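You operate a simulated robot arm through the tools that you are given. There is no shell and no other tool.

Carry out the task below with a simulated robot arm. There is one attempt and no reset: what you move stays moved.

TASK
Brush the blue scoop clean, then put two scoops of yellow powder in the white boat.
Fine: brush and scoop back; yellow jar shut; the damper stays open. Set down upright: brush.
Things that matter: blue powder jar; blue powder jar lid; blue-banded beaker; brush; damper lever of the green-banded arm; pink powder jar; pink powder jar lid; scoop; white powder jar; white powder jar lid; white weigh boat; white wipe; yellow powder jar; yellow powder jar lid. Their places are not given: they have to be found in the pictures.

It is judged by the outcome, as a careful person would: the job done as asked, and still so three seconds after it is handed in. It fails if anything else is knocked over, pushed out of place, dropped, spilled or broken.

THE ROBOT
A 7-joint arm with a two-finger parallel gripper, fixed in place. Base frame: the origin is at the foot of the arm, x ahead of it, y to its left, z up; the work surface is at about z = 0.9. Lengths are in m, angles in rad, forces in N, time in s.
With the tool pointing down near the work surface it reaches from about 0.1 to 0.64 m from the base axis. Its first joint turns from -1.152 to 1.152 rad. Payload 1.57 kg.
Tool frame: the origin (TCP) lies between the finger pads and is the grasp point; the fingertips stand 0.03 m ahead of it; z points along the fingers, y is the line along which they close. Largest opening 0.08 m; finger width 0.017, thickness 0.012; the body of the gripper, 0.04 by 0.082 m, starts 0.08 m behind the TCP.
Orientation is that of the tool frame in the base frame, as [roll, pitch, yaw] about the fixed x, y, z axes, in that order (R = Rz(yaw) Ry(pitch) Rx(roll)). With the fingers straight down and closing along the base's y, the tool's x points along the base's -x, its y along +y and its z along -z.

THE INTERFACE
- The arm moves only by the tool move_arm. Its arguments are lists of equal length, an entry for each row: "delta_pos": the shift along the base's x, y, z in units of 400 mm (1.0 is 400 mm), a list of three; "delta_rot": the turn, a rotation vector about the base's x, y, z in units of 45 degrees (1.0 is 45 degrees), a list of three; "fingers": the closure in counts, from 0 (fully open) to 255 (shut). In form: {"delta_pos": [[dx, dy, dz], ...], "delta_rot": [[ax, ay, az], ...], "fingers": [fingers, ...]}. A call has 1 to 20 rows; each row is the pose to reach, as a shift and turn from the pose commanded when the call began. A call with a number of a shift or a turn outside -1 to 1 is refused whole. Rows are played at 5 a second. More than 0.05 m and 0.15 rad between two rows, or a gripper value outside its range, and nothing of the call is played. Where a pose cannot be reached the arm comes as near as it can. A force on the tool above 40 N (or 10 N above the force at the start of the call, whichever is more), or a blocked arm, ends the call early, and 0.2 s more pass. The fingers move at their own pace (about 0.072 m/s each) and stop on an object; they squeeze with about 32 N. The grip force told is the motor's: it shows also when the fingers shut on nothing. Time passes only in rows, and 0.2 s behind the last, so rows that repeat a pose let the fingers close. The reply holds the time, the measured pose of the TCP, the force on the tool along the base axes, the opening and the grip force, in the units named above and with some noise, with the torque about the TCP (base axes, N m) and any sound that the robot's microphone picked up.
- Cameras (640 x 400 px; columns grow to the right, rows downward): "scene" is fixed at [0.0605, 0.4354, 1.4209]; the picture's right is [-0.72, -0.70, 0.00], its down [-0.42, 0.43, -0.80] and it looks along [0.56, -0.57, -0.60] (base axes); focal length 226 px, centre (320, 200). "wrist" rides on the gripper at [0.072, -0.007, -0.122] in the tool frame; the picture's right is [0.09, 1.00, 0.00], its down [-0.84, 0.08, -0.54] and it looks along [-0.54, 0.05, 0.84] (tool axes); focal length 238 px, centre (320, 200).
- get_image(camera): a new picture of that camera. No time passes.
- locate(camera, pixels): for up to 12 pixels [column, row] of the newest picture of that camera ("zoom" is the newest enlarged one), the place [x, y, z] in the base frame of the surface seen there, good to about 0.002 m. No time passes.
- enlarge(camera, box): a new picture of the part [left, top, right, bottom] of that camera's present view, enlarged. No time passes.
- close_job(): hands the job in; it is judged then, once.

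Open the gripper and draw the arm clear of the work before you hand the job in, unless the task says otherwise.

The tools are called after "Emit:" as name(argument=value, ...) on one line, values as JSON. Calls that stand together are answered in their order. move_arm: Moves the arm, as the interface text tells. Its arguments: {"type":"object","properties":{"delta_pos":{"type":"array"},"delta_rot":{"type":"array"},"fingers":{"type":"array"}},"required":["delta_pos","delta_rot","fingers"]} The other tools are called the same way: get_image (camera) takes a picture; locate (camera, pixels) gives the place of the surface under pixels of a picture; enlarge (camera, box) takes an enlarged picture of a part of a camera's view; close_job () hands the job in.

At the start:

```text
t: 0.0
eef_pos: [0.3084, -0.0787, 1.2895]
orientation: [-3.141, 0.0, 3.141]
wrist_force: [0.3, 1.0, 0.1]
moment: [0.01, 0.02, 0.0]
finger_gap: 0.0799
grasp_force: 0.1
```

scene: 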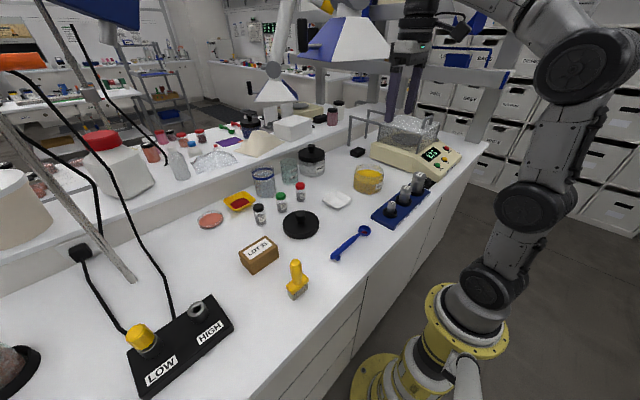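
wrist: 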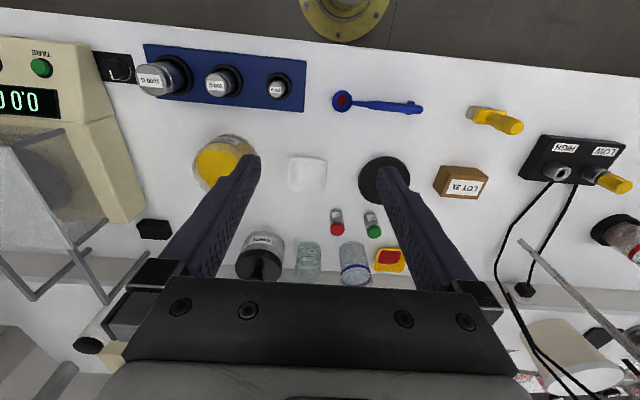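

I start by taking a closer look at the bench: the scoop (about 350,243 in the scene), the brush (297,280), the yellow jar (368,180), the boat (337,201) and the black lid (300,224).

Emit:
enlarge(camera="scene", box=[180, 130, 460, 305])

Emit:
enlarge(camera="wrist", box=[130, 30, 450, 230])

Emit:
enlarge(camera="scene", box=[0, 0, 320, 200])

Emit:
enlarge(camera="scene", box=[240, 0, 500, 160])

```text
2.29 times, centred on (320, 218) of scene
```

zoom: 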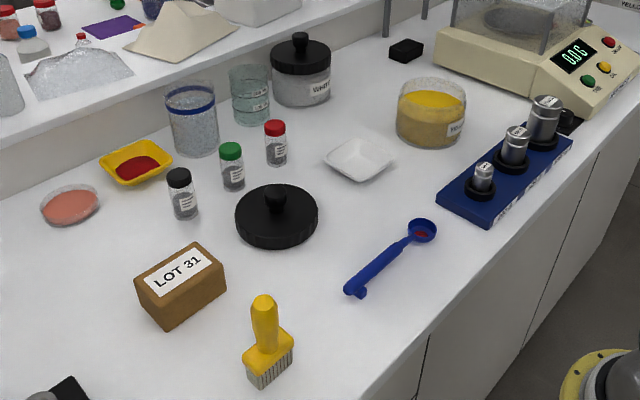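

```text
2.00 times, centred on (290, 130) of wrist
```

zoom: 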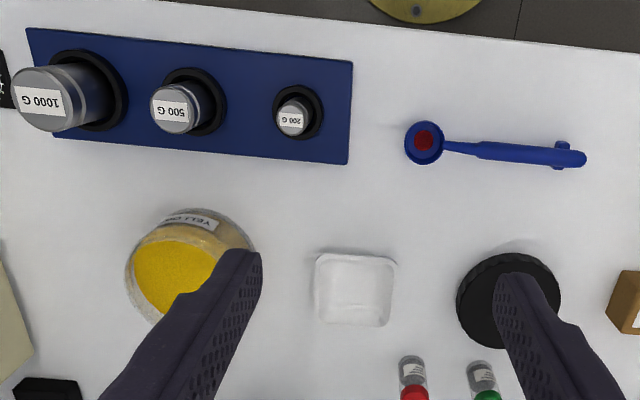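

```text
2.00 times, centred on (160, 100) of scene
```

zoom: 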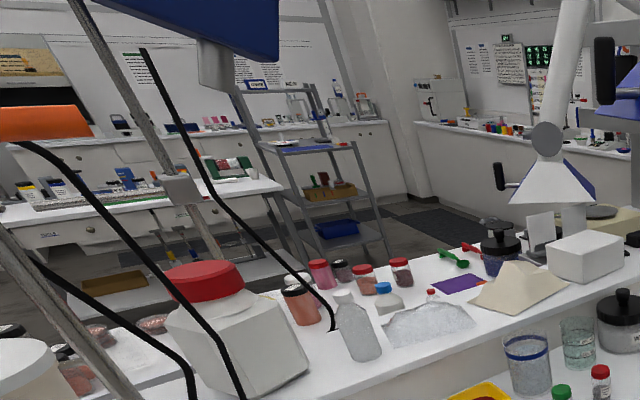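

```text
2.46 times, centred on (370, 80) of scene
```

zoom: 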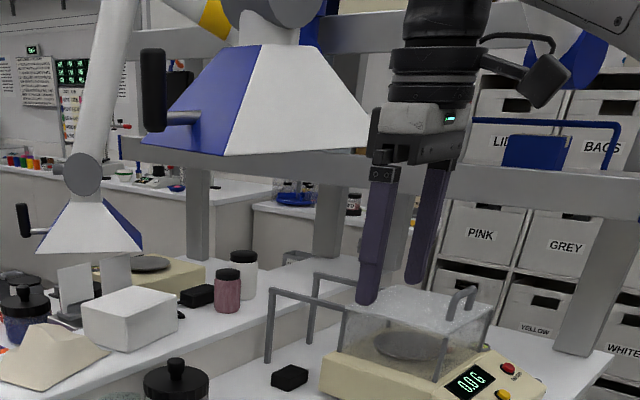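

The scoop bowl holds red residue and the yellow jar is open, with its black lid probably the one at (300,224). I now locate the key items in the scene view.

Emit:
get_image(camera="scene")

Emit:
locate(camera="scene", pixels=[[296, 264], [298, 294], [364, 230], [336, 257], [350, 243], [368, 172], [337, 201], [300, 213], [300, 230], [312, 150], [263, 175], [289, 165]])

Emit:
locate(camera="wrist", pixels=[[342, 101], [380, 106], [420, 108], [307, 173], [220, 160], [385, 180], [480, 115], [510, 125], [460, 182], [260, 255], [336, 220], [373, 222]])

Emit:
enlarge(camera="wrist", box=[300, 60, 640, 272])

```text
taken
```

scene: 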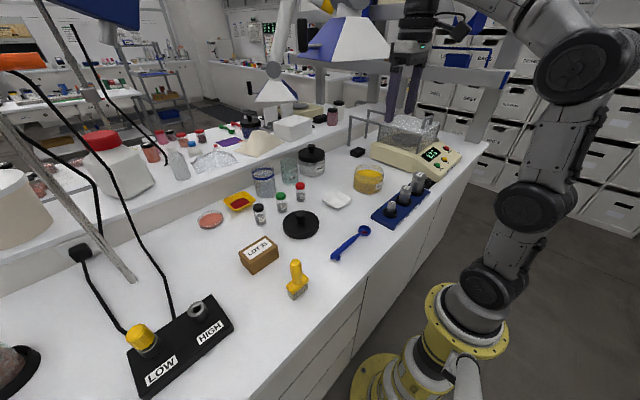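

```text
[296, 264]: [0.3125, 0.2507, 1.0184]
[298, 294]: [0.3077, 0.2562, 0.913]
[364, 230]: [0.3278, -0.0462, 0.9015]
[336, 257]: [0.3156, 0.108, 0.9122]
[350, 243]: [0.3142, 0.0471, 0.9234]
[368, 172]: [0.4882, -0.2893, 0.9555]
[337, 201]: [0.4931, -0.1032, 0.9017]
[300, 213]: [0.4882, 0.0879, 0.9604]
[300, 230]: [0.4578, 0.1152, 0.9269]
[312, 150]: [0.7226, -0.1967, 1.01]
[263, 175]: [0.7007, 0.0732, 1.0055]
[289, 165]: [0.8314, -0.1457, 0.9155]
```

```text
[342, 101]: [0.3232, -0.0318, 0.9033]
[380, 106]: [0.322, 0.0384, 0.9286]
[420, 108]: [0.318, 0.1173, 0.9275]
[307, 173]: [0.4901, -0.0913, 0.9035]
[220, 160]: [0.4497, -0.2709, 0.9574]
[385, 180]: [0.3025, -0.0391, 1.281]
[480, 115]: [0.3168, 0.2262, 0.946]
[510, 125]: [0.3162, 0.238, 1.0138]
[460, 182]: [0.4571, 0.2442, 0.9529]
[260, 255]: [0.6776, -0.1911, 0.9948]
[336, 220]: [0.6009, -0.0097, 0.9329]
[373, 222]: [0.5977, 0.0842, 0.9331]
```

```text
1.88 times, centred on (470, 166) of wrist
```

zoom: 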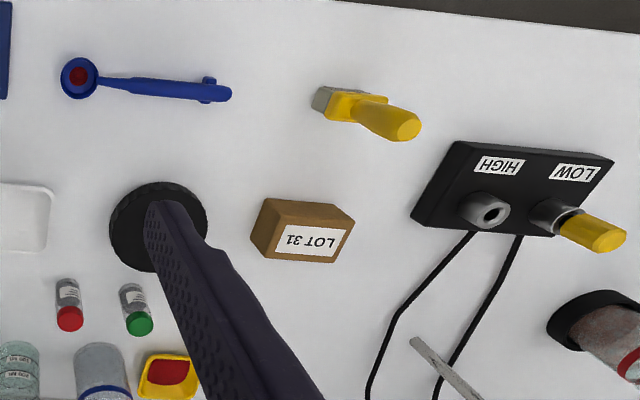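

I locate the candidates for the wipe, the hoods and levers, the jar edges, and other surroundings.

Emit:
locate(camera="scene", pixels=[[293, 127], [258, 143], [215, 160], [345, 38], [318, 30], [275, 92], [262, 85], [248, 125], [355, 185], [383, 175], [368, 192], [368, 165]])

Emit:
locate(camera="wrist", pixels=[[195, 165], [215, 190], [252, 150], [225, 135], [290, 173], [326, 173], [307, 157], [307, 190], [331, 101], [353, 101], [342, 91], [342, 112]])

Emit:
enlarge(camera="scene", box=[280, 200, 400, 275])

Emit:
enlarge(camera="scene", box=[320, 140, 440, 215])

Emit:
enlarge(camera="scene", box=[240, 240, 360, 315])

```text
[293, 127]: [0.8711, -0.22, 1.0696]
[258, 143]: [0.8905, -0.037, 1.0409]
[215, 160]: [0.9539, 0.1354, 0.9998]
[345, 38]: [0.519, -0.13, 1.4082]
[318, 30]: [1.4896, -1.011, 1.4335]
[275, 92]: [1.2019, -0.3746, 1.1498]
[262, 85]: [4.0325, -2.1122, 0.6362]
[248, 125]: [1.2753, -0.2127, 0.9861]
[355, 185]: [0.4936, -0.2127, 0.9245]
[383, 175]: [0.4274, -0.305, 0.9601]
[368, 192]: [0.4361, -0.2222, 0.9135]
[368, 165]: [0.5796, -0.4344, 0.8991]
```

```text
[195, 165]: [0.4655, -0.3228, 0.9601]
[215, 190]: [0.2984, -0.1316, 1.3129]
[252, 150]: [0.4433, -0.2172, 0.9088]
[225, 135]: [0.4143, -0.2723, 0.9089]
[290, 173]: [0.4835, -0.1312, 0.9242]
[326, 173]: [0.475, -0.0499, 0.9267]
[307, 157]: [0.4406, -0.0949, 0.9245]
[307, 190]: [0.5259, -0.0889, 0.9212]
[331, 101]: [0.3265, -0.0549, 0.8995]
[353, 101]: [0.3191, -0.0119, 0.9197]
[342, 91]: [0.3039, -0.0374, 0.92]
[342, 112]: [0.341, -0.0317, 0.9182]
```

```text
5.33 times, centred on (340, 238) of scene
```

zoom: 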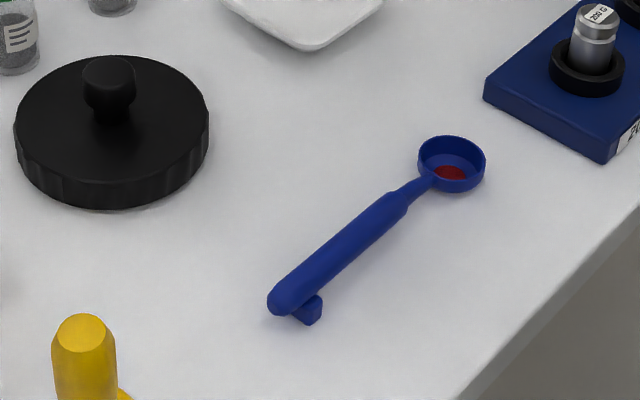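

```text
5.33 times, centred on (380, 178) of scene
```

zoom: 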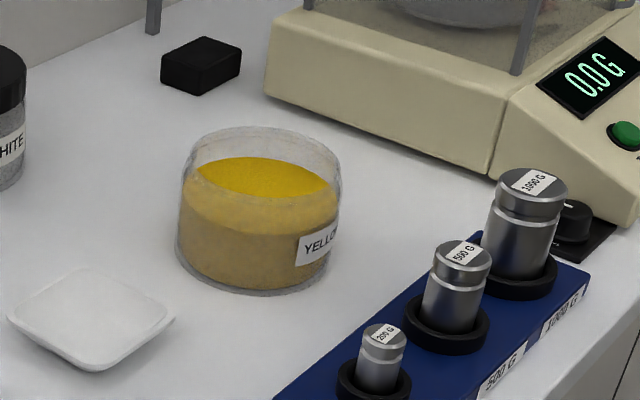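

```text
5.33 times, centred on (300, 278) of scene
```

zoom: 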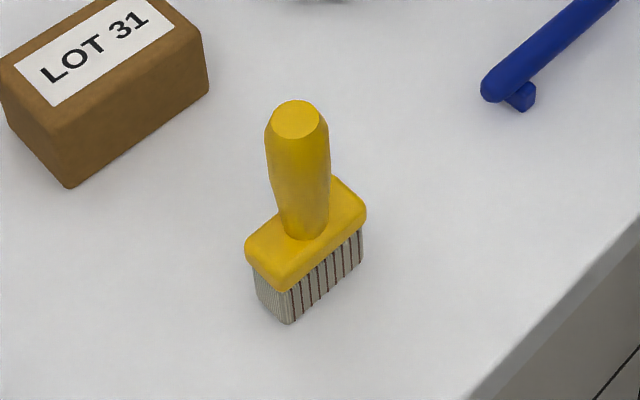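

The hood at (345,38) reads as being right above the work area, near (0.52,-0.13,1.41). I check its extent and its lever, since the arm must stay clear of it.

Emit:
locate(camera="scene", pixels=[[310, 58], [350, 62], [388, 57], [360, 25], [330, 40], [303, 36], [303, 25], [315, 47], [340, 8], [326, 6], [372, 8], [380, 50]])

Emit:
enlarge(camera="scene", box=[290, 0, 410, 75])

Emit:
enlarge(camera="scene", box=[0, 0, 200, 125])

Emit:
enlarge(camera="scene", box=[220, 60, 340, 160])

Emit:
enlarge(camera="wrist", box=[0, 200, 320, 400])

Emit:
enlarge(camera="wrist", box=[320, 200, 640, 400])

```text
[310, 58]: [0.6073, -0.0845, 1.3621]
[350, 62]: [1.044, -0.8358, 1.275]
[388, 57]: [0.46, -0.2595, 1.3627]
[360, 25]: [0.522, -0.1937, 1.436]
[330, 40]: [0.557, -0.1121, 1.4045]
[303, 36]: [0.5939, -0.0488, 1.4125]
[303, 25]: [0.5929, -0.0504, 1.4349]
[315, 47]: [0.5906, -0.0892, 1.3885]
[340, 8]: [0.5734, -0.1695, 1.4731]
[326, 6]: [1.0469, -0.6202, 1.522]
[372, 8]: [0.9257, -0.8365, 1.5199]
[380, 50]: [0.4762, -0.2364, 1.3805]
```

```text
5.33 times, centred on (350, 38) of scene
```

zoom: 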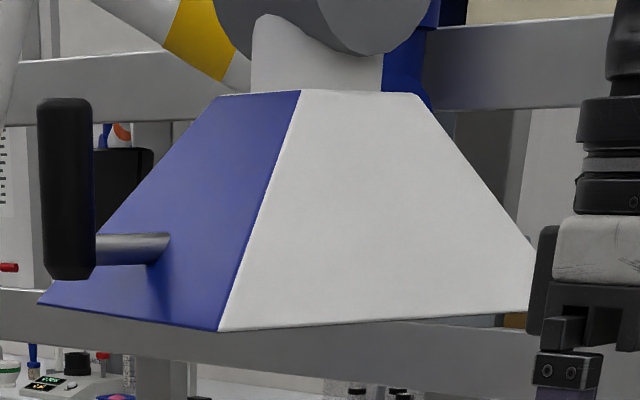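

```text
3.20 times, centred on (100, 62) of scene
```

zoom: 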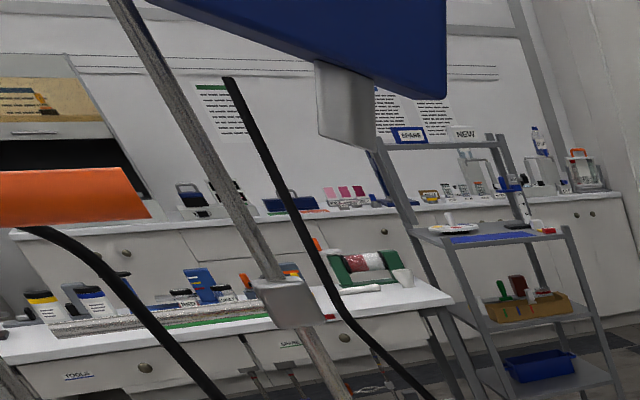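

```text
4.00 times, centred on (280, 110) of scene
```

zoom: 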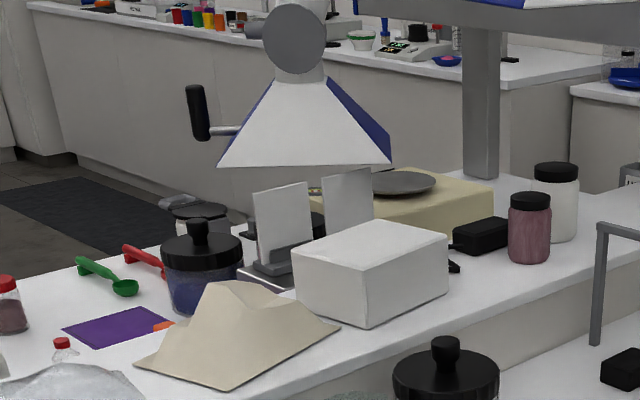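

```text
2.00 times, centred on (160, 300) of wrist
```

zoom: 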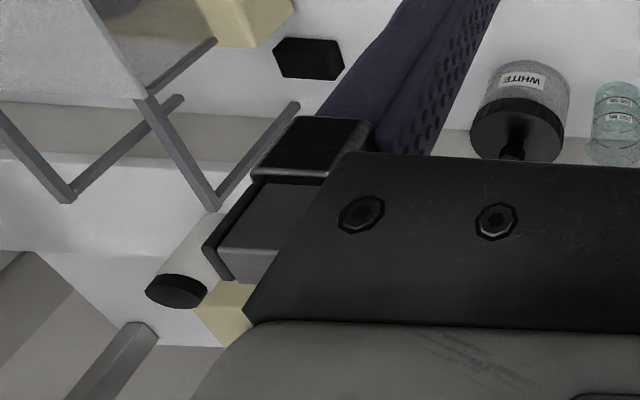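

```text
2.00 times, centred on (480, 300) of wrist
```

zoom: 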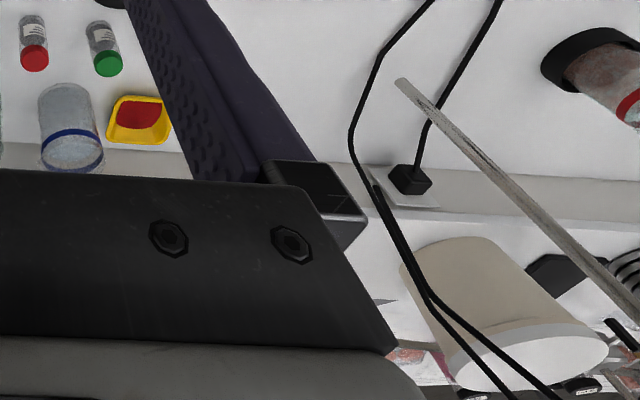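

The hood's rim is at z about 1.36, over x 0.46–0.61 and y -0.26 to -0.08, with its lever near (0.59,-0.05,1.41). I keep the arm low and near the base, and move to a viewpoint in front of the scoop and brush.

Emit:
move_arm(delta_pos=[[-0.034, 0.0625, -0.053], [-0.068, 0.125, -0.106], [-0.101, 0.1875, -0.159], [-0.135, 0.25, -0.2125], [-0.169, 0.3125, -0.266], [-0.2025, 0.375, -0.319], [-0.236, 0.4375, -0.372], [-0.27, 0.5, -0.425], [-0.27, 0.5, -0.425]], delta_rot=[[0, 0, 0], [0, 0, 0], [0, 0, 0], [0, 0, 0], [0, 0, 0], [0, 0, 0], [0, 0, 0], [0, 0, 0], [0, 0, 0]], fingers=[0, 0, 0, 0, 0, 0, 0, 0, 0])

Emit:
get_image(camera="wrist")

Emit:
get_image(camera="scene")

```text
t: 2.0
eef_pos: [0.2003, 0.1215, 1.1202]
orientation: [-3.14, 0.001, 3.141]
wrist_force: [0.7, 0.4, -0.9]
moment: [0.01, -0.02, 0.0]
finger_gap: 0.0799
grasp_force: 0.1
```

```text
taken
```

wrist: 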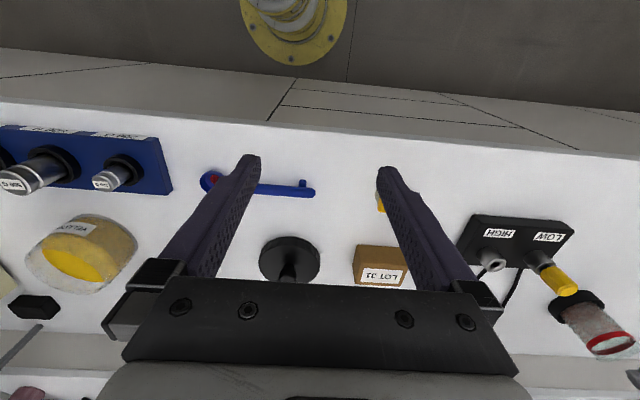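

```text
taken
```

scene: 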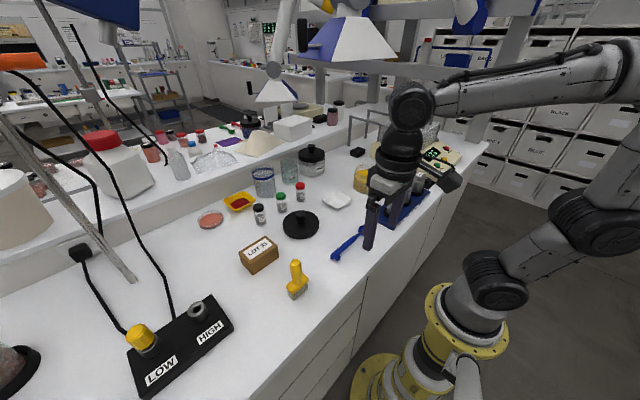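

Now I check how tall the wrist is above the TCP, and enlarge the wrist view on the scoop.

Emit:
locate(camera="scene", pixels=[[410, 88], [410, 105], [400, 150], [450, 90], [520, 85], [372, 210], [452, 182]])

Emit:
enlarge(camera="wrist", box=[150, 130, 350, 255])

Emit:
locate(camera="wrist", pixels=[[290, 245], [290, 262], [260, 262], [319, 262], [270, 190], [310, 192], [303, 182], [95, 230], [72, 262], [125, 240], [35, 250], [80, 280]])

```text
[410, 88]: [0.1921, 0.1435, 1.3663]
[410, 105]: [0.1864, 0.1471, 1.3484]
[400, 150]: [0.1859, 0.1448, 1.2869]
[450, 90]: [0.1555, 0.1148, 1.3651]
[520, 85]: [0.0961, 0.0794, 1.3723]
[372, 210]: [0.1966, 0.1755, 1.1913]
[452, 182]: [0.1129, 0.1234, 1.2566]
```

```text
3.20 times, centred on (250, 192) of wrist
```

zoom: 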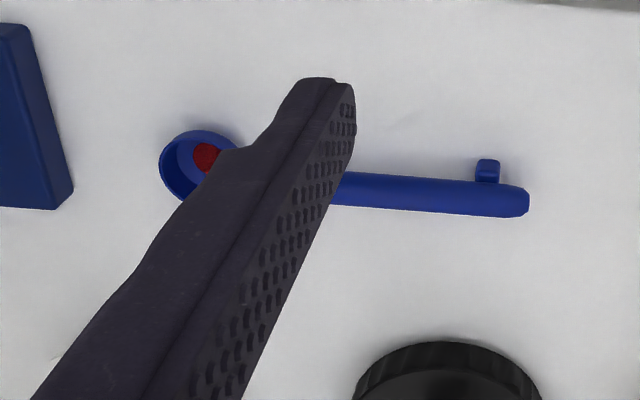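

```text
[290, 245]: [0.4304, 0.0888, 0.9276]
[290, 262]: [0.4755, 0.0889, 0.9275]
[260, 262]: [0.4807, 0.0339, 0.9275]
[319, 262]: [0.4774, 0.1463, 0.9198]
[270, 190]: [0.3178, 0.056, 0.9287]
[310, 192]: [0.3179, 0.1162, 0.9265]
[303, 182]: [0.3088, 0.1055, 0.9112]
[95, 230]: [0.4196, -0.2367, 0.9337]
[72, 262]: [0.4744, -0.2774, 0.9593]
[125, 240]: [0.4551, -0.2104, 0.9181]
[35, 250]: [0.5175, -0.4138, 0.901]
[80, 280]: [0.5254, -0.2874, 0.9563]
```

The wrist top stands about 0.26 m above the TCP, so keeping the TCP under about 1.05 stays clear of the hood. I now measure the brush in an enlarged scene view.

Emit:
enlarge(camera="scene", box=[264, 250, 328, 310])

```text
6.67 times, centred on (296, 280) of scene
```

zoom: 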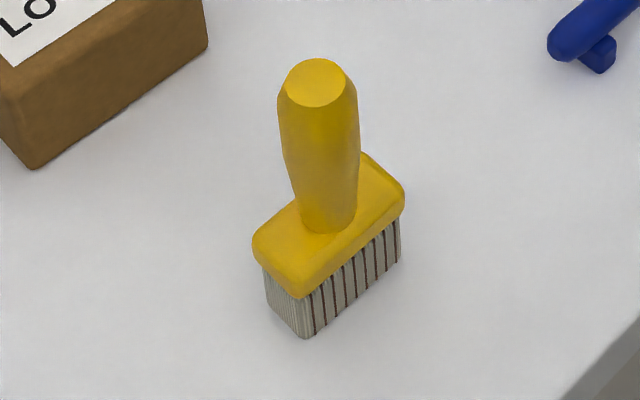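

Handle top is at (316,83), the block's corners at (262,242), (300,290), (400,205), (370,160) in this zoom. I locate these points.

Emit:
locate(camera="zoom", pixels=[[316, 83], [285, 95], [352, 95], [262, 242], [298, 290], [400, 200], [370, 158], [308, 335], [398, 258], [268, 300], [327, 230], [350, 130]])

```text
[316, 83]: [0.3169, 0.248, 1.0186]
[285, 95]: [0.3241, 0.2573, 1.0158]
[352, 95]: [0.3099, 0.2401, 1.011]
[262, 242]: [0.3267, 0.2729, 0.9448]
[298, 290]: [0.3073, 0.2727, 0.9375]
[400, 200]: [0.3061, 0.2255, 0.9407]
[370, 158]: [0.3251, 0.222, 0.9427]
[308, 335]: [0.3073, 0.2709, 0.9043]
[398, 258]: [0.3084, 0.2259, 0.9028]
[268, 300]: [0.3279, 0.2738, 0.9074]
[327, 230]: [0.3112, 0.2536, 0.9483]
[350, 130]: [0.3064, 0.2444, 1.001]
```

The brush stands at about (0.317, 0.248), handle 0.948–1.019, bristle block long along y. I turn the gripper a quarter turn so that it closes along x (useful for both brush and scoop) and move above the brush, in two calls of 45°.

Emit:
move_arm(delta_pos=[[0.05, 0.053, 0], [0.1, 0.106, 0], [0.15, 0.158, 0], [0.2, 0.21, 0], [0.25, 0.263, 0], [0.292, 0.316, 0], [0.292, 0.316, 0]], delta_rot=[[0, 0, 0.167], [0, 0, 0.333], [0, 0, 0.5], [0, 0, 0.667], [0, 0, 0.833], [0, 0, 1.0], [0, 0, 1.0]], fingers=[0, 0, 0, 0, 0, 0, 0])

Emit:
move_arm(delta_pos=[[0, 0, 0], [0, 0, 0], [0, 0, 0], [0, 0, 0], [0, 0, 0], [0, 0, 0], [0, 0, 0]], delta_rot=[[0, 0, 0.167], [0, 0, 0.333], [0, 0, 0.5], [0, 0, 0.667], [0, 0, 0.833], [0, 0, 1.0], [0, 0, 1.0]], fingers=[0, 0, 0, 0, 0, 0, 0])

Emit:
get_image(camera="wrist")

Emit:
get_image(camera="scene")

```text
t: 3.6
eef_pos: [0.3176, 0.2486, 1.1197]
orientation: [3.14, -0.001, -2.353]
wrist_force: [-0.4, -0.5, -0.5]
moment: [-0.01, 0.01, 0.01]
finger_gap: 0.0797
grasp_force: 0.1
```

```text
t: 5.2
eef_pos: [0.3168, 0.2466, 1.1201]
orientation: [-3.141, -0.001, -1.569]
wrist_force: [0.8, 0.1, -0.1]
moment: [0.01, 0.02, 0.01]
finger_gap: 0.0799
grasp_force: 0.0
```

```text
taken
```

wrist: 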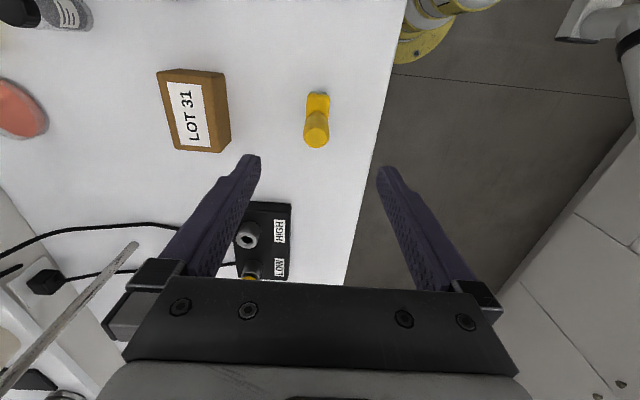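

```text
taken
```

scene: 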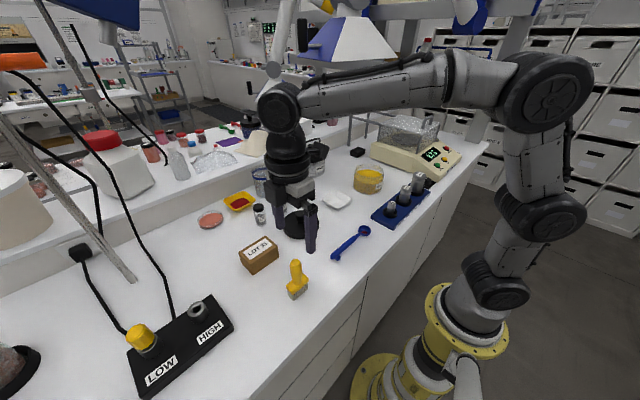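

The brush handle at (316,135) lies on the tool axis between the fingers. I descend to z ≈ 0.988 and close on the handle.

Emit:
move_arm(delta_pos=[[0, 0.0035, -0.066], [0, 0.0035, -0.132], [0, 0.0035, -0.198], [0, 0.0035, -0.264], [0, 0.0035, -0.31], [0, 0.0035, -0.33], [0, 0.0035, -0.33]], delta_rot=[[0, 0, 0], [0, 0, 0], [0, 0, 0], [0, 0, 0], [0, 0, 0], [0, 0, 0], [0, 0, 0]], fingers=[0, 0, 0, 0, 0, 0, 0])

Emit:
enlarge(camera="scene", box=[240, 190, 368, 310])

Emit:
get_image(camera="wrist")

```text
t: 6.8
eef_pos: [0.3159, 0.2491, 0.9876]
orientation: [-3.141, 0.001, -1.57]
wrist_force: [-0.1, 0.8, -0.4]
moment: [0.01, 0.0, -0.04]
finger_gap: 0.08
grasp_force: 0.1
```

```text
3.33 times, centred on (304, 250) of scene
```

zoom: 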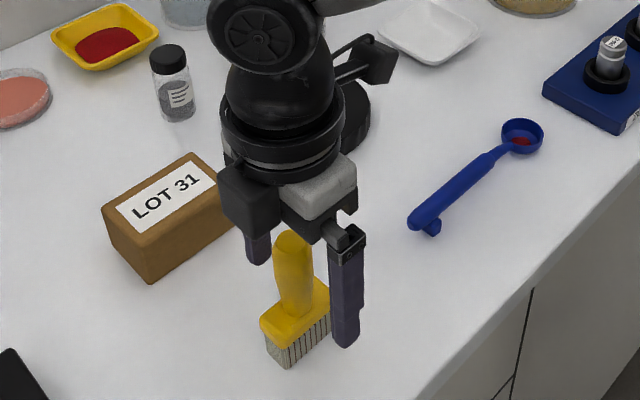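

```text
taken
```

wrist: 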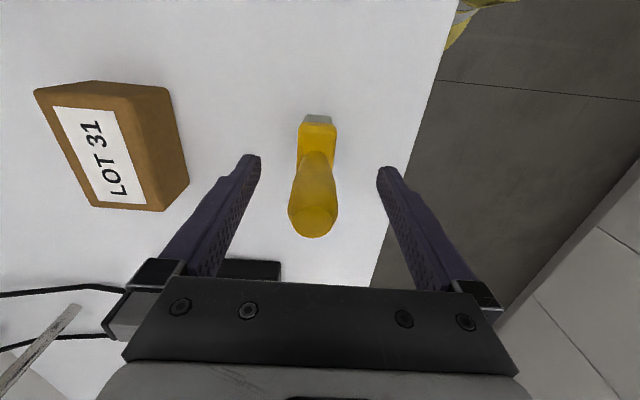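

The handle sits centred between the fingers (about column 316). I close the fingers.

Emit:
move_arm(delta_pos=[[0, 0, 0], [0, 0, 0], [0, 0, 0], [0, 0, 0], [0, 0, 0]], delta_rot=[[0, 0, 0], [0, 0, 0], [0, 0, 0], [0, 0, 0], [0, 0, 0]], fingers=[100, 180, 255, 255, 255])

Emit:
get_image(camera="wrist")

```text
t: 8.0
eef_pos: [0.3162, 0.2484, 0.9879]
orientation: [-3.141, 0.0, -1.572]
wrist_force: [0.7, 0.1, -0.4]
moment: [0.01, 0.04, 0.03]
finger_gap: 0.025
grasp_force: 32.1
```

```text
taken
```

wrist: 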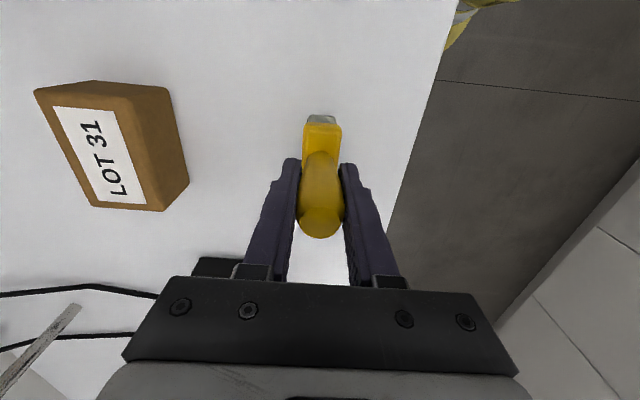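

The brush is held (gap 0.025, 32 N). Lift straight up by 8 cm, then measure the scoop bowl precisely in the scene view.

Emit:
move_arm(delta_pos=[[0, 0, 0.02], [0, 0, 0.06], [0, 0, 0.12], [0, 0, 0.18], [0, 0, 0.2], [0, 0, 0.2]], delta_rot=[[0, 0, 0], [0, 0, 0], [0, 0, 0], [0, 0, 0], [0, 0, 0], [0, 0, 0]], fingers=[255, 255, 255, 255, 255, 255])

Emit:
enlarge(camera="scene", box=[328, 210, 392, 270])

```text
t: 9.4
eef_pos: [0.3168, 0.2486, 1.0677]
orientation: [-3.14, 0.001, -1.572]
wrist_force: [-0.5, 1.1, -0.7]
moment: [-0.01, -0.02, 0.0]
finger_gap: 0.0245
grasp_force: 32.0
```

```text
6.67 times, centred on (360, 240) of scene
```

zoom: 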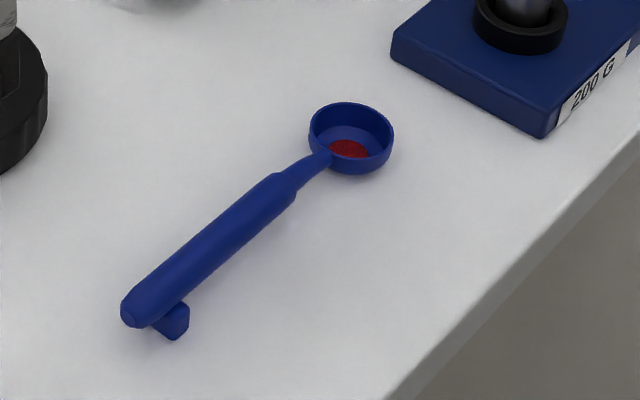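

I locate the bowl rim, floor, neck and handle points in this zoom.

Emit:
locate(camera="zoom", pixels=[[310, 128], [393, 126], [352, 103], [355, 155], [350, 149], [345, 133], [365, 148], [310, 170], [285, 180], [210, 240], [138, 298], [175, 318]])

Emit:
locate(camera="scene", pixels=[[391, 213], [404, 200], [391, 205], [404, 190], [418, 180], [407, 222], [372, 215], [395, 225]])

```text
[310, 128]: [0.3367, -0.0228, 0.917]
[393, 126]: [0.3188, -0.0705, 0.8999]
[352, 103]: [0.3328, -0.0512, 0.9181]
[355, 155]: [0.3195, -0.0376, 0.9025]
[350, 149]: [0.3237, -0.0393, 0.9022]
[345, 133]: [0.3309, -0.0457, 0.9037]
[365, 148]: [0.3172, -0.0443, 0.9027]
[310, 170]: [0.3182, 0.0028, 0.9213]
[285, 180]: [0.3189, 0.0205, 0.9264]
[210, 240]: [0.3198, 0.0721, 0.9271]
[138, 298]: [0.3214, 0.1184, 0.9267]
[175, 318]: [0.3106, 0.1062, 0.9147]
```

```text
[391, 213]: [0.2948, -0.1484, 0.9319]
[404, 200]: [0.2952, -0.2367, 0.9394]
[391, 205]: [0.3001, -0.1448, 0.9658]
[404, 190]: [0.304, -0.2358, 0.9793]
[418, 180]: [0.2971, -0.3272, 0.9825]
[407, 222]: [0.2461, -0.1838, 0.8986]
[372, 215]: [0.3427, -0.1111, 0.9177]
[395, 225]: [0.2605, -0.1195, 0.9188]
```

Bowl centre is about (0.322,-0.0355), rim z 0.9185, floor 0.902. I carry the brush there while leaning it 40° (handle toward +y), so the bristle end edge hovers above the bowl.

Emit:
move_arm(delta_pos=[[0.002, -0.08, 0], [0.004, -0.16, 0], [0.006, -0.24, 0], [0.008, -0.32, 0], [0.01, -0.4, -0.02], [0.012, -0.48, -0.05], [0.013, -0.56, -0.08], [0.013, -0.615, -0.1], [0.013, -0.615, -0.1]], delta_rot=[[-0.1, 0, 0], [-0.2, 0, 0], [-0.3, 0, 0], [-0.4, 0, 0], [-0.52, 0, 0], [-0.64, 0, 0], [-0.76, 0, 0], [-0.889, 0, 0], [-0.889, 0, 0]], fingers=[255, 255, 255, 255, 255, 255, 255, 255, 255])

Emit:
enlarge(camera="scene", box=[280, 170, 408, 290])

Emit:
get_image(camera="wrist")

Emit:
get_image(camera="scene")

```text
t: 11.4
eef_pos: [0.3222, 0.0015, 1.0269]
orientation: [3.141, -0.699, -1.57]
wrist_force: [-0.2, 1.1, -0.4]
moment: [0.0, 0.02, 0.01]
finger_gap: 0.0249
grasp_force: 31.6
```

```text
3.33 times, centred on (344, 230) of scene
```

zoom: 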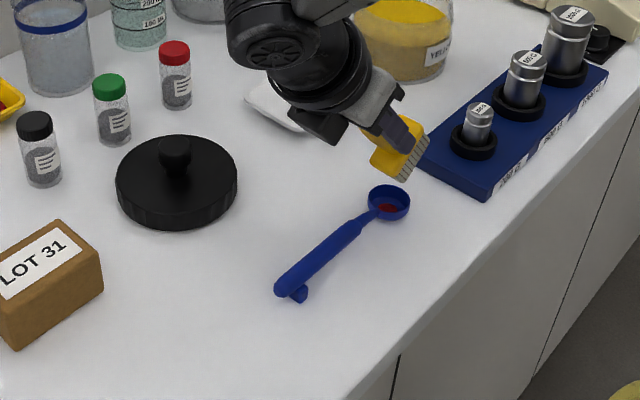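

```text
taken
```

wrist: 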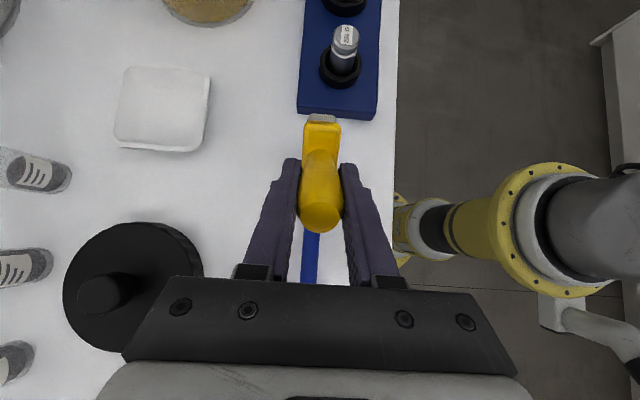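

```text
taken
```

scene: 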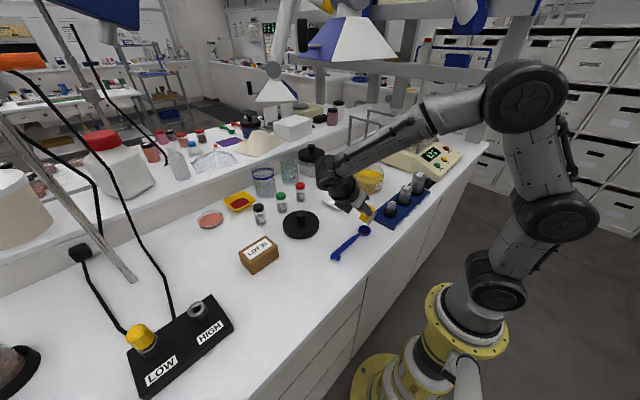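

The brush hovers above the bowl. I check the bristle edge's actual position before lowering.

Emit:
enlarge(camera="scene", box=[348, 195, 392, 240])

```text
8.89 times, centred on (370, 218) of scene
```

zoom: 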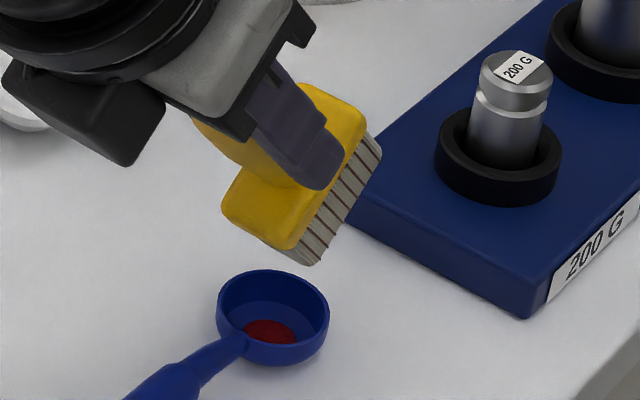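

Emit:
locate(camera="zoom", pixels=[[312, 260], [300, 257], [284, 248], [318, 245], [378, 160], [370, 140], [218, 300], [328, 310], [272, 272], [270, 333], [265, 310], [285, 338]])

```text
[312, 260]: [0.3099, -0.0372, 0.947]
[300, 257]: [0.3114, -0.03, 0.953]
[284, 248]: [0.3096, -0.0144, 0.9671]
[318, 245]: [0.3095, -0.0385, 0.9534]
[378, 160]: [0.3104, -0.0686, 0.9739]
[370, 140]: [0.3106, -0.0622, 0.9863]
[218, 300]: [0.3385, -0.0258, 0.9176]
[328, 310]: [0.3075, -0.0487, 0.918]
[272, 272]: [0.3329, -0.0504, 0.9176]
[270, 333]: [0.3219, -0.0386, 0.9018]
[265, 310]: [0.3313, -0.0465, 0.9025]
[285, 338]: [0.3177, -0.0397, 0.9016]
```

The bristle edge is at y -0.037, z 0.946, right over the bowl. I lower it to about z 0.907 in small steps and read the force.

Emit:
move_arm(delta_pos=[[0, 0.001, -0.025], [0, 0.002, -0.05], [0, 0.003, -0.07], [0, 0.003, -0.085], [0, 0.003, -0.095], [0, 0.003, -0.095]], delta_rot=[[0, 0, 0], [0, 0, 0], [0, 0, 0], [0, 0, 0], [0, 0, 0], [0, 0, 0]], fingers=[255, 255, 255, 255, 255, 255])

Emit:
enlarge(camera="scene", box=[338, 200, 392, 250])

```text
t: 12.8
eef_pos: [0.3211, 0.0044, 0.987]
orientation: [3.137, -0.699, -1.569]
wrist_force: [-0.1, 0.5, 8.2]
moment: [-0.42, 0.08, -0.1]
finger_gap: 0.0246
grasp_force: 32.3
```

```text
8.00 times, centred on (365, 225) of scene
```

zoom: 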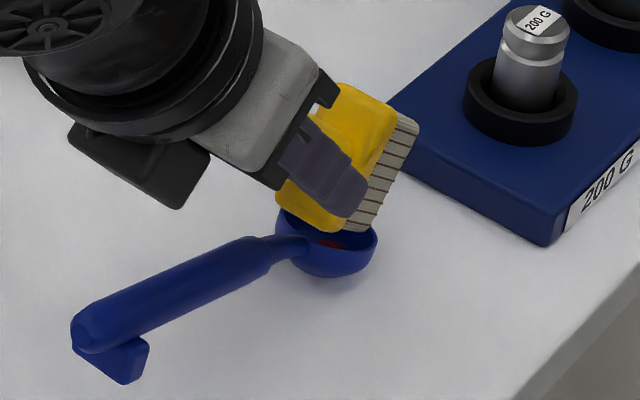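

Contact is felt (8 N up). I check whether the scoop has tipped by locating its handle end and foot.

Emit:
locate(camera="zoom", pixels=[[85, 320], [180, 280], [260, 245], [125, 370], [360, 232], [345, 228], [376, 240], [330, 243], [300, 262], [320, 240]])

Emit:
enlarge(camera="wrist", box=[240, 60, 400, 160])

```text
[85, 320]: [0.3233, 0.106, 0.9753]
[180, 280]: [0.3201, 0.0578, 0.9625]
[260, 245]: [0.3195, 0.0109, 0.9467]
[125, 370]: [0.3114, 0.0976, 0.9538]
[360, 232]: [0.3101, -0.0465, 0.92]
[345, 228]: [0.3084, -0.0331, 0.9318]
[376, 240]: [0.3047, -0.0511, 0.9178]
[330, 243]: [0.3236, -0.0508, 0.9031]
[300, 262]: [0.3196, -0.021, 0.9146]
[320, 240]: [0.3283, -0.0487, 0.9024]
```

```text
4.00 times, centred on (320, 110) of wrist
```

zoom: 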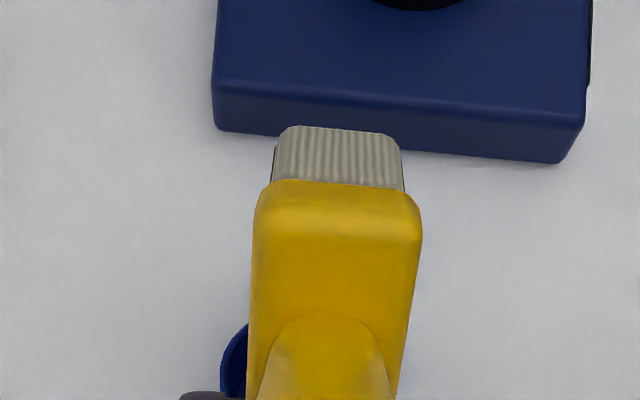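

The scoop has tipped about its bowl (handle end at z 0.975), since the contact lies on the far side. I lift gently so it settles back, and then look again.

Emit:
move_arm(delta_pos=[[0, 0, 0.006], [0, 0, 0.012], [0, 0, 0.018], [0, 0, 0.024], [0, 0, 0.03], [0, 0, 0.036], [0, 0, 0.042], [0, 0, 0.05], [0, 0, 0.075], [0, 0, 0.1]], delta_rot=[[0, 0, 0], [0, 0, 0], [0, 0, 0], [0, 0, 0], [0, 0, 0], [0, 0, 0], [0, 0, 0], [0, 0, 0], [0, 0, 0], [0, 0, 0]], fingers=[255, 255, 255, 255, 255, 255, 255, 255, 255, 255])

Emit:
enlarge(camera="scene", box=[328, 200, 392, 260])

```text
t: 15.0
eef_pos: [0.3214, 0.0037, 1.0289]
orientation: [-3.142, -0.697, -1.57]
wrist_force: [0.7, -0.6, 0.0]
moment: [0.02, -0.04, 0.01]
finger_gap: 0.0249
grasp_force: 32.5
```

```text
6.67 times, centred on (360, 230) of scene
```

zoom: 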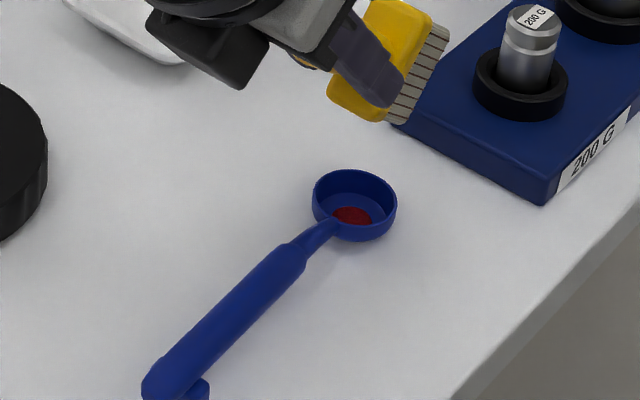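

The scoop settled back flat with its residue intact. I recheck the bowl and bristle positions.

Emit:
locate(camera="zoom", pixels=[[400, 121], [388, 118], [448, 35], [314, 195], [395, 210], [357, 171], [353, 215], [320, 230], [290, 255], [220, 320], [155, 378], [195, 388]])

```text
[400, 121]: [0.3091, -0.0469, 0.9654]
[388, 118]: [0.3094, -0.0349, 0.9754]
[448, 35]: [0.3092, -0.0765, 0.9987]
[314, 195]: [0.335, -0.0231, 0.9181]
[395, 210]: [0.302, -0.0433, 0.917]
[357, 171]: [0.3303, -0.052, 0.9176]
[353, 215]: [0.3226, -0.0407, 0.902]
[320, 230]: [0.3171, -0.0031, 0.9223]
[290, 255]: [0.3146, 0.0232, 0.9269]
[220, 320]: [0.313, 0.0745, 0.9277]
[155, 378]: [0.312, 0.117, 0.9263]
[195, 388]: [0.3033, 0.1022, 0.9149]
```

The bristle edge now sits about 8° more tilted and somewhat higher relative to the TCP, so the brush pivoted in the grip. I look at it in the wrist view.

Emit:
get_image(camera="wrist")

Emit:
enlarge(camera="scene", box=[320, 170, 400, 230])

```text
taken
```

wrist: 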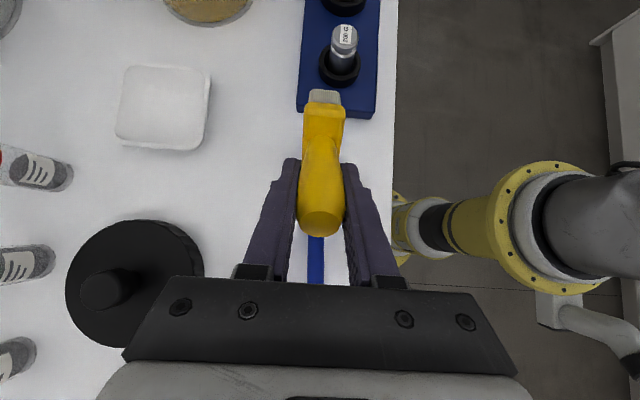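

```text
6.67 times, centred on (360, 200) of scene
```

zoom: 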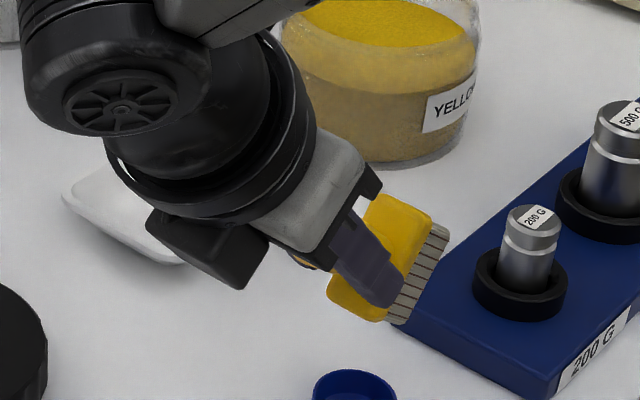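

I measure the bristle corners once more in this zoom.

Emit:
locate(camera="zoom", pixels=[[403, 321], [395, 322], [447, 238], [443, 230], [383, 318], [431, 222], [372, 198], [332, 285], [410, 310], [425, 280], [330, 295]])

```text
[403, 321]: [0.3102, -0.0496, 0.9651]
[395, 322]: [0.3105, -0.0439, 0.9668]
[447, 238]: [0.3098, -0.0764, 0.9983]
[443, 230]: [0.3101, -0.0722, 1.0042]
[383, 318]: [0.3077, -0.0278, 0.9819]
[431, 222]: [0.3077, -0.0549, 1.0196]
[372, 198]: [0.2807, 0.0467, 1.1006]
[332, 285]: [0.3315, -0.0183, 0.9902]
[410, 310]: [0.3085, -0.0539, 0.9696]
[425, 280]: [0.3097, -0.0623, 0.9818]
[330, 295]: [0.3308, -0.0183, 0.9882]
```

The geometry (edge resting at z 0.92–0.923 on the tilted rim plane) shows that the bristles bear on the bowl's rim plane, so a pointed lean does not help. I will brush flat instead: I raise and turn the brush upright (about +49° in all, since it slipped 9° in the grip), in two calls.

Emit:
move_arm(delta_pos=[[0, 0, 0.025], [0, -0.01, 0.05], [0, -0.02, 0.075], [0, -0.03, 0.09], [0, -0.04, 0.09], [0, -0.04, 0.09]], delta_rot=[[0.12, 0, 0], [0.24, 0, 0], [0.36, 0, 0], [0.48, 0, 0], [0.6, 0, 0], [0.6, 0, 0]], fingers=[255, 255, 255, 255, 255, 255])

Emit:
move_arm(delta_pos=[[0, -0.01, 0], [0, -0.02, 0], [0, -0.03, 0], [0, -0.04, -0.01], [0, -0.05, -0.02], [0, -0.05, -0.02]], delta_rot=[[0.1, 0, 0], [0.2, 0, 0], [0.3, 0, 0], [0.4, 0, 0], [0.489, 0, 0], [0.489, 0, 0]], fingers=[255, 255, 255, 255, 255, 255])

Emit:
enlarge(camera="scene", box=[328, 180, 408, 250])

Emit:
get_image(camera="wrist")

```text
t: 16.4
eef_pos: [0.3216, -0.0115, 1.0642]
orientation: [3.141, -0.226, -1.57]
wrist_force: [-0.1, -0.1, -1.2]
moment: [0.03, 0.05, -0.02]
finger_gap: 0.0248
grasp_force: 32.4
```

```text
t: 17.8
eef_pos: [0.3203, -0.0316, 1.0572]
orientation: [3.141, 0.16, -1.57]
wrist_force: [-0.8, 0.2, -0.3]
moment: [-0.01, 0.0, 0.01]
finger_gap: 0.0248
grasp_force: 31.6
```

```text
5.71 times, centred on (368, 215) of scene
```

zoom: 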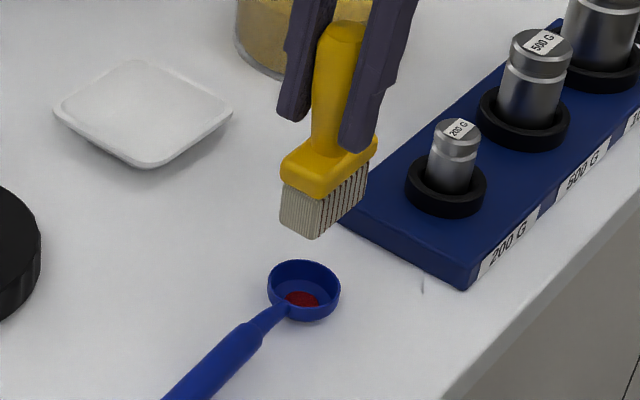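

```text
taken
```

wrist: 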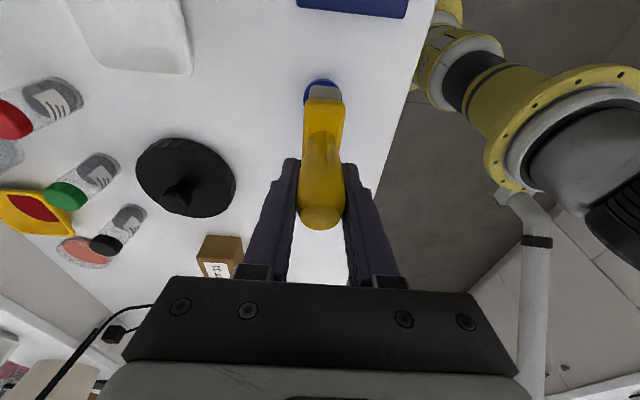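

The brush is now about upright above the bowl. I measure its bristle corners for height and level.

Emit:
locate(camera="zoom", pixels=[[282, 222], [313, 236], [364, 196], [313, 203], [366, 163], [345, 40], [270, 285], [338, 298], [303, 262], [300, 300], [262, 330]])

```text
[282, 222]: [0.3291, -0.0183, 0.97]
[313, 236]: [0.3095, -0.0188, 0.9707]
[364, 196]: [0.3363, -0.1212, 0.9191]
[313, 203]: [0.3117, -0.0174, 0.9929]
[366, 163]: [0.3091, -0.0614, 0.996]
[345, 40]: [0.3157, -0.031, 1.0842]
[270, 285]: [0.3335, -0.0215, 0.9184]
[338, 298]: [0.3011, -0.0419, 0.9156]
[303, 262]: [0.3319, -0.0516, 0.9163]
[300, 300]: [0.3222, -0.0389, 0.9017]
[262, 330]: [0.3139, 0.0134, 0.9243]
```

Emit:
enlarge(camera="scene", box=[352, 195, 384, 235])

```text
10.00 times, centred on (368, 215) of scene
```

zoom: 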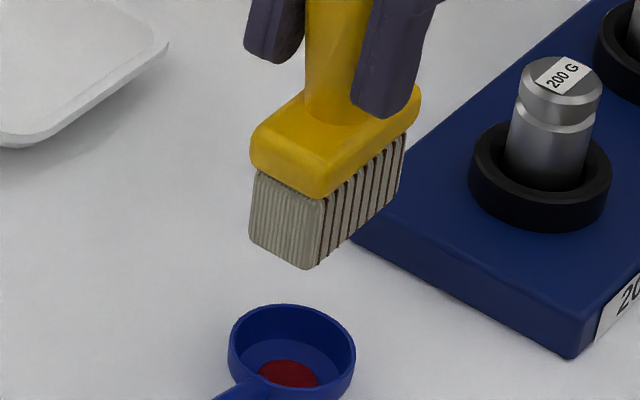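

Emit:
locate(camera="zoom", pixels=[[308, 266], [316, 262], [395, 192], [398, 185], [252, 236], [326, 196], [405, 136], [330, 190], [330, 250], [385, 198]])

```text
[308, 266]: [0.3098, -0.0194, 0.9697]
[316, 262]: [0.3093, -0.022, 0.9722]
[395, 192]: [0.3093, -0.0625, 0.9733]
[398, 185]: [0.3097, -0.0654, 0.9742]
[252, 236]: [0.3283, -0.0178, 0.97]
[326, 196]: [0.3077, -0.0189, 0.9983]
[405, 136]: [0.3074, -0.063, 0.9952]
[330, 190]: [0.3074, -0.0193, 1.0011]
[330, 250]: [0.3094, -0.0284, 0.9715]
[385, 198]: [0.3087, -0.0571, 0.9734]
```

The bristle bottom is at z ≈ 0.971, centred at (0.319,-0.042), tilted about 3°. I level it and lower it to just touch the rim (z ≈ 0.918), watching the force.

Emit:
move_arm(delta_pos=[[0, 0, -0.04], [0.001, 0.003, -0.08], [0.001, 0.003, -0.11], [0.001, 0.003, -0.12], [0.001, 0.003, -0.128], [0.001, 0.003, -0.131], [0.001, 0.003, -0.131]], delta_rot=[[0.03, 0, 0], [0.055, 0, 0], [0.055, 0, 0], [0.055, 0, 0], [0.055, 0, 0], [0.055, 0, 0], [0.055, 0, 0]], fingers=[255, 255, 255, 255, 255, 255, 255])

Emit:
enlarge(camera="scene", box=[336, 200, 392, 250])

```text
t: 19.4
eef_pos: [0.3241, -0.0315, 1.0066]
orientation: [-3.132, 0.199, -1.571]
wrist_force: [5.8, -4.8, 24.7]
moment: [0.11, -0.49, -0.05]
finger_gap: 0.0246
grasp_force: 31.6
```

```text
8.00 times, centred on (364, 225) of scene
```

zoom: 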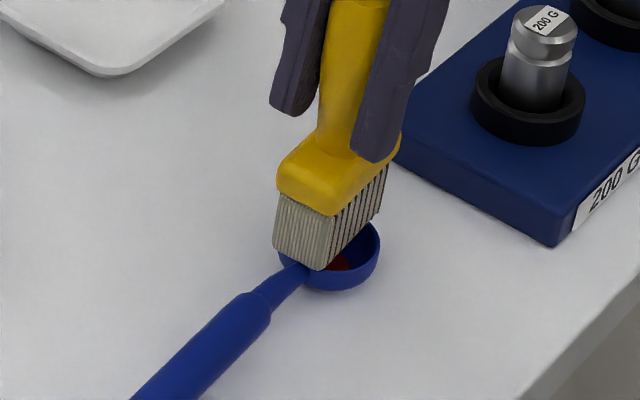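

The contact is too firm (25 N), so I raise by 4 mm at once and re-read.

Emit:
move_arm(delta_pos=[[0, 0, 0.005], [0, 0, 0.01], [0, 0, 0.01]], delta_rot=[[0, 0, 0], [0, 0, 0], [0, 0, 0]], fingers=[255, 255, 255])

Emit:
enlarge(camera="scene", box=[336, 200, 392, 250])

```text
t: 20.2
eef_pos: [0.3206, -0.0299, 1.0079]
orientation: [3.136, 0.202, -1.57]
wrist_force: [-0.3, -1.1, -1.1]
moment: [-0.02, 0.0, 0.02]
finger_gap: 0.025
grasp_force: 32.0
```

```text
8.00 times, centred on (364, 225) of scene
```

zoom: 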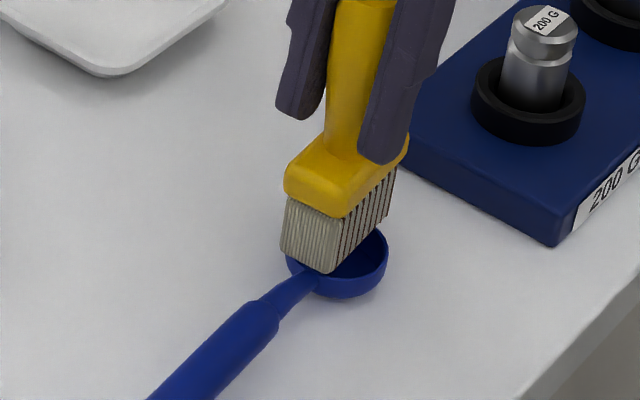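

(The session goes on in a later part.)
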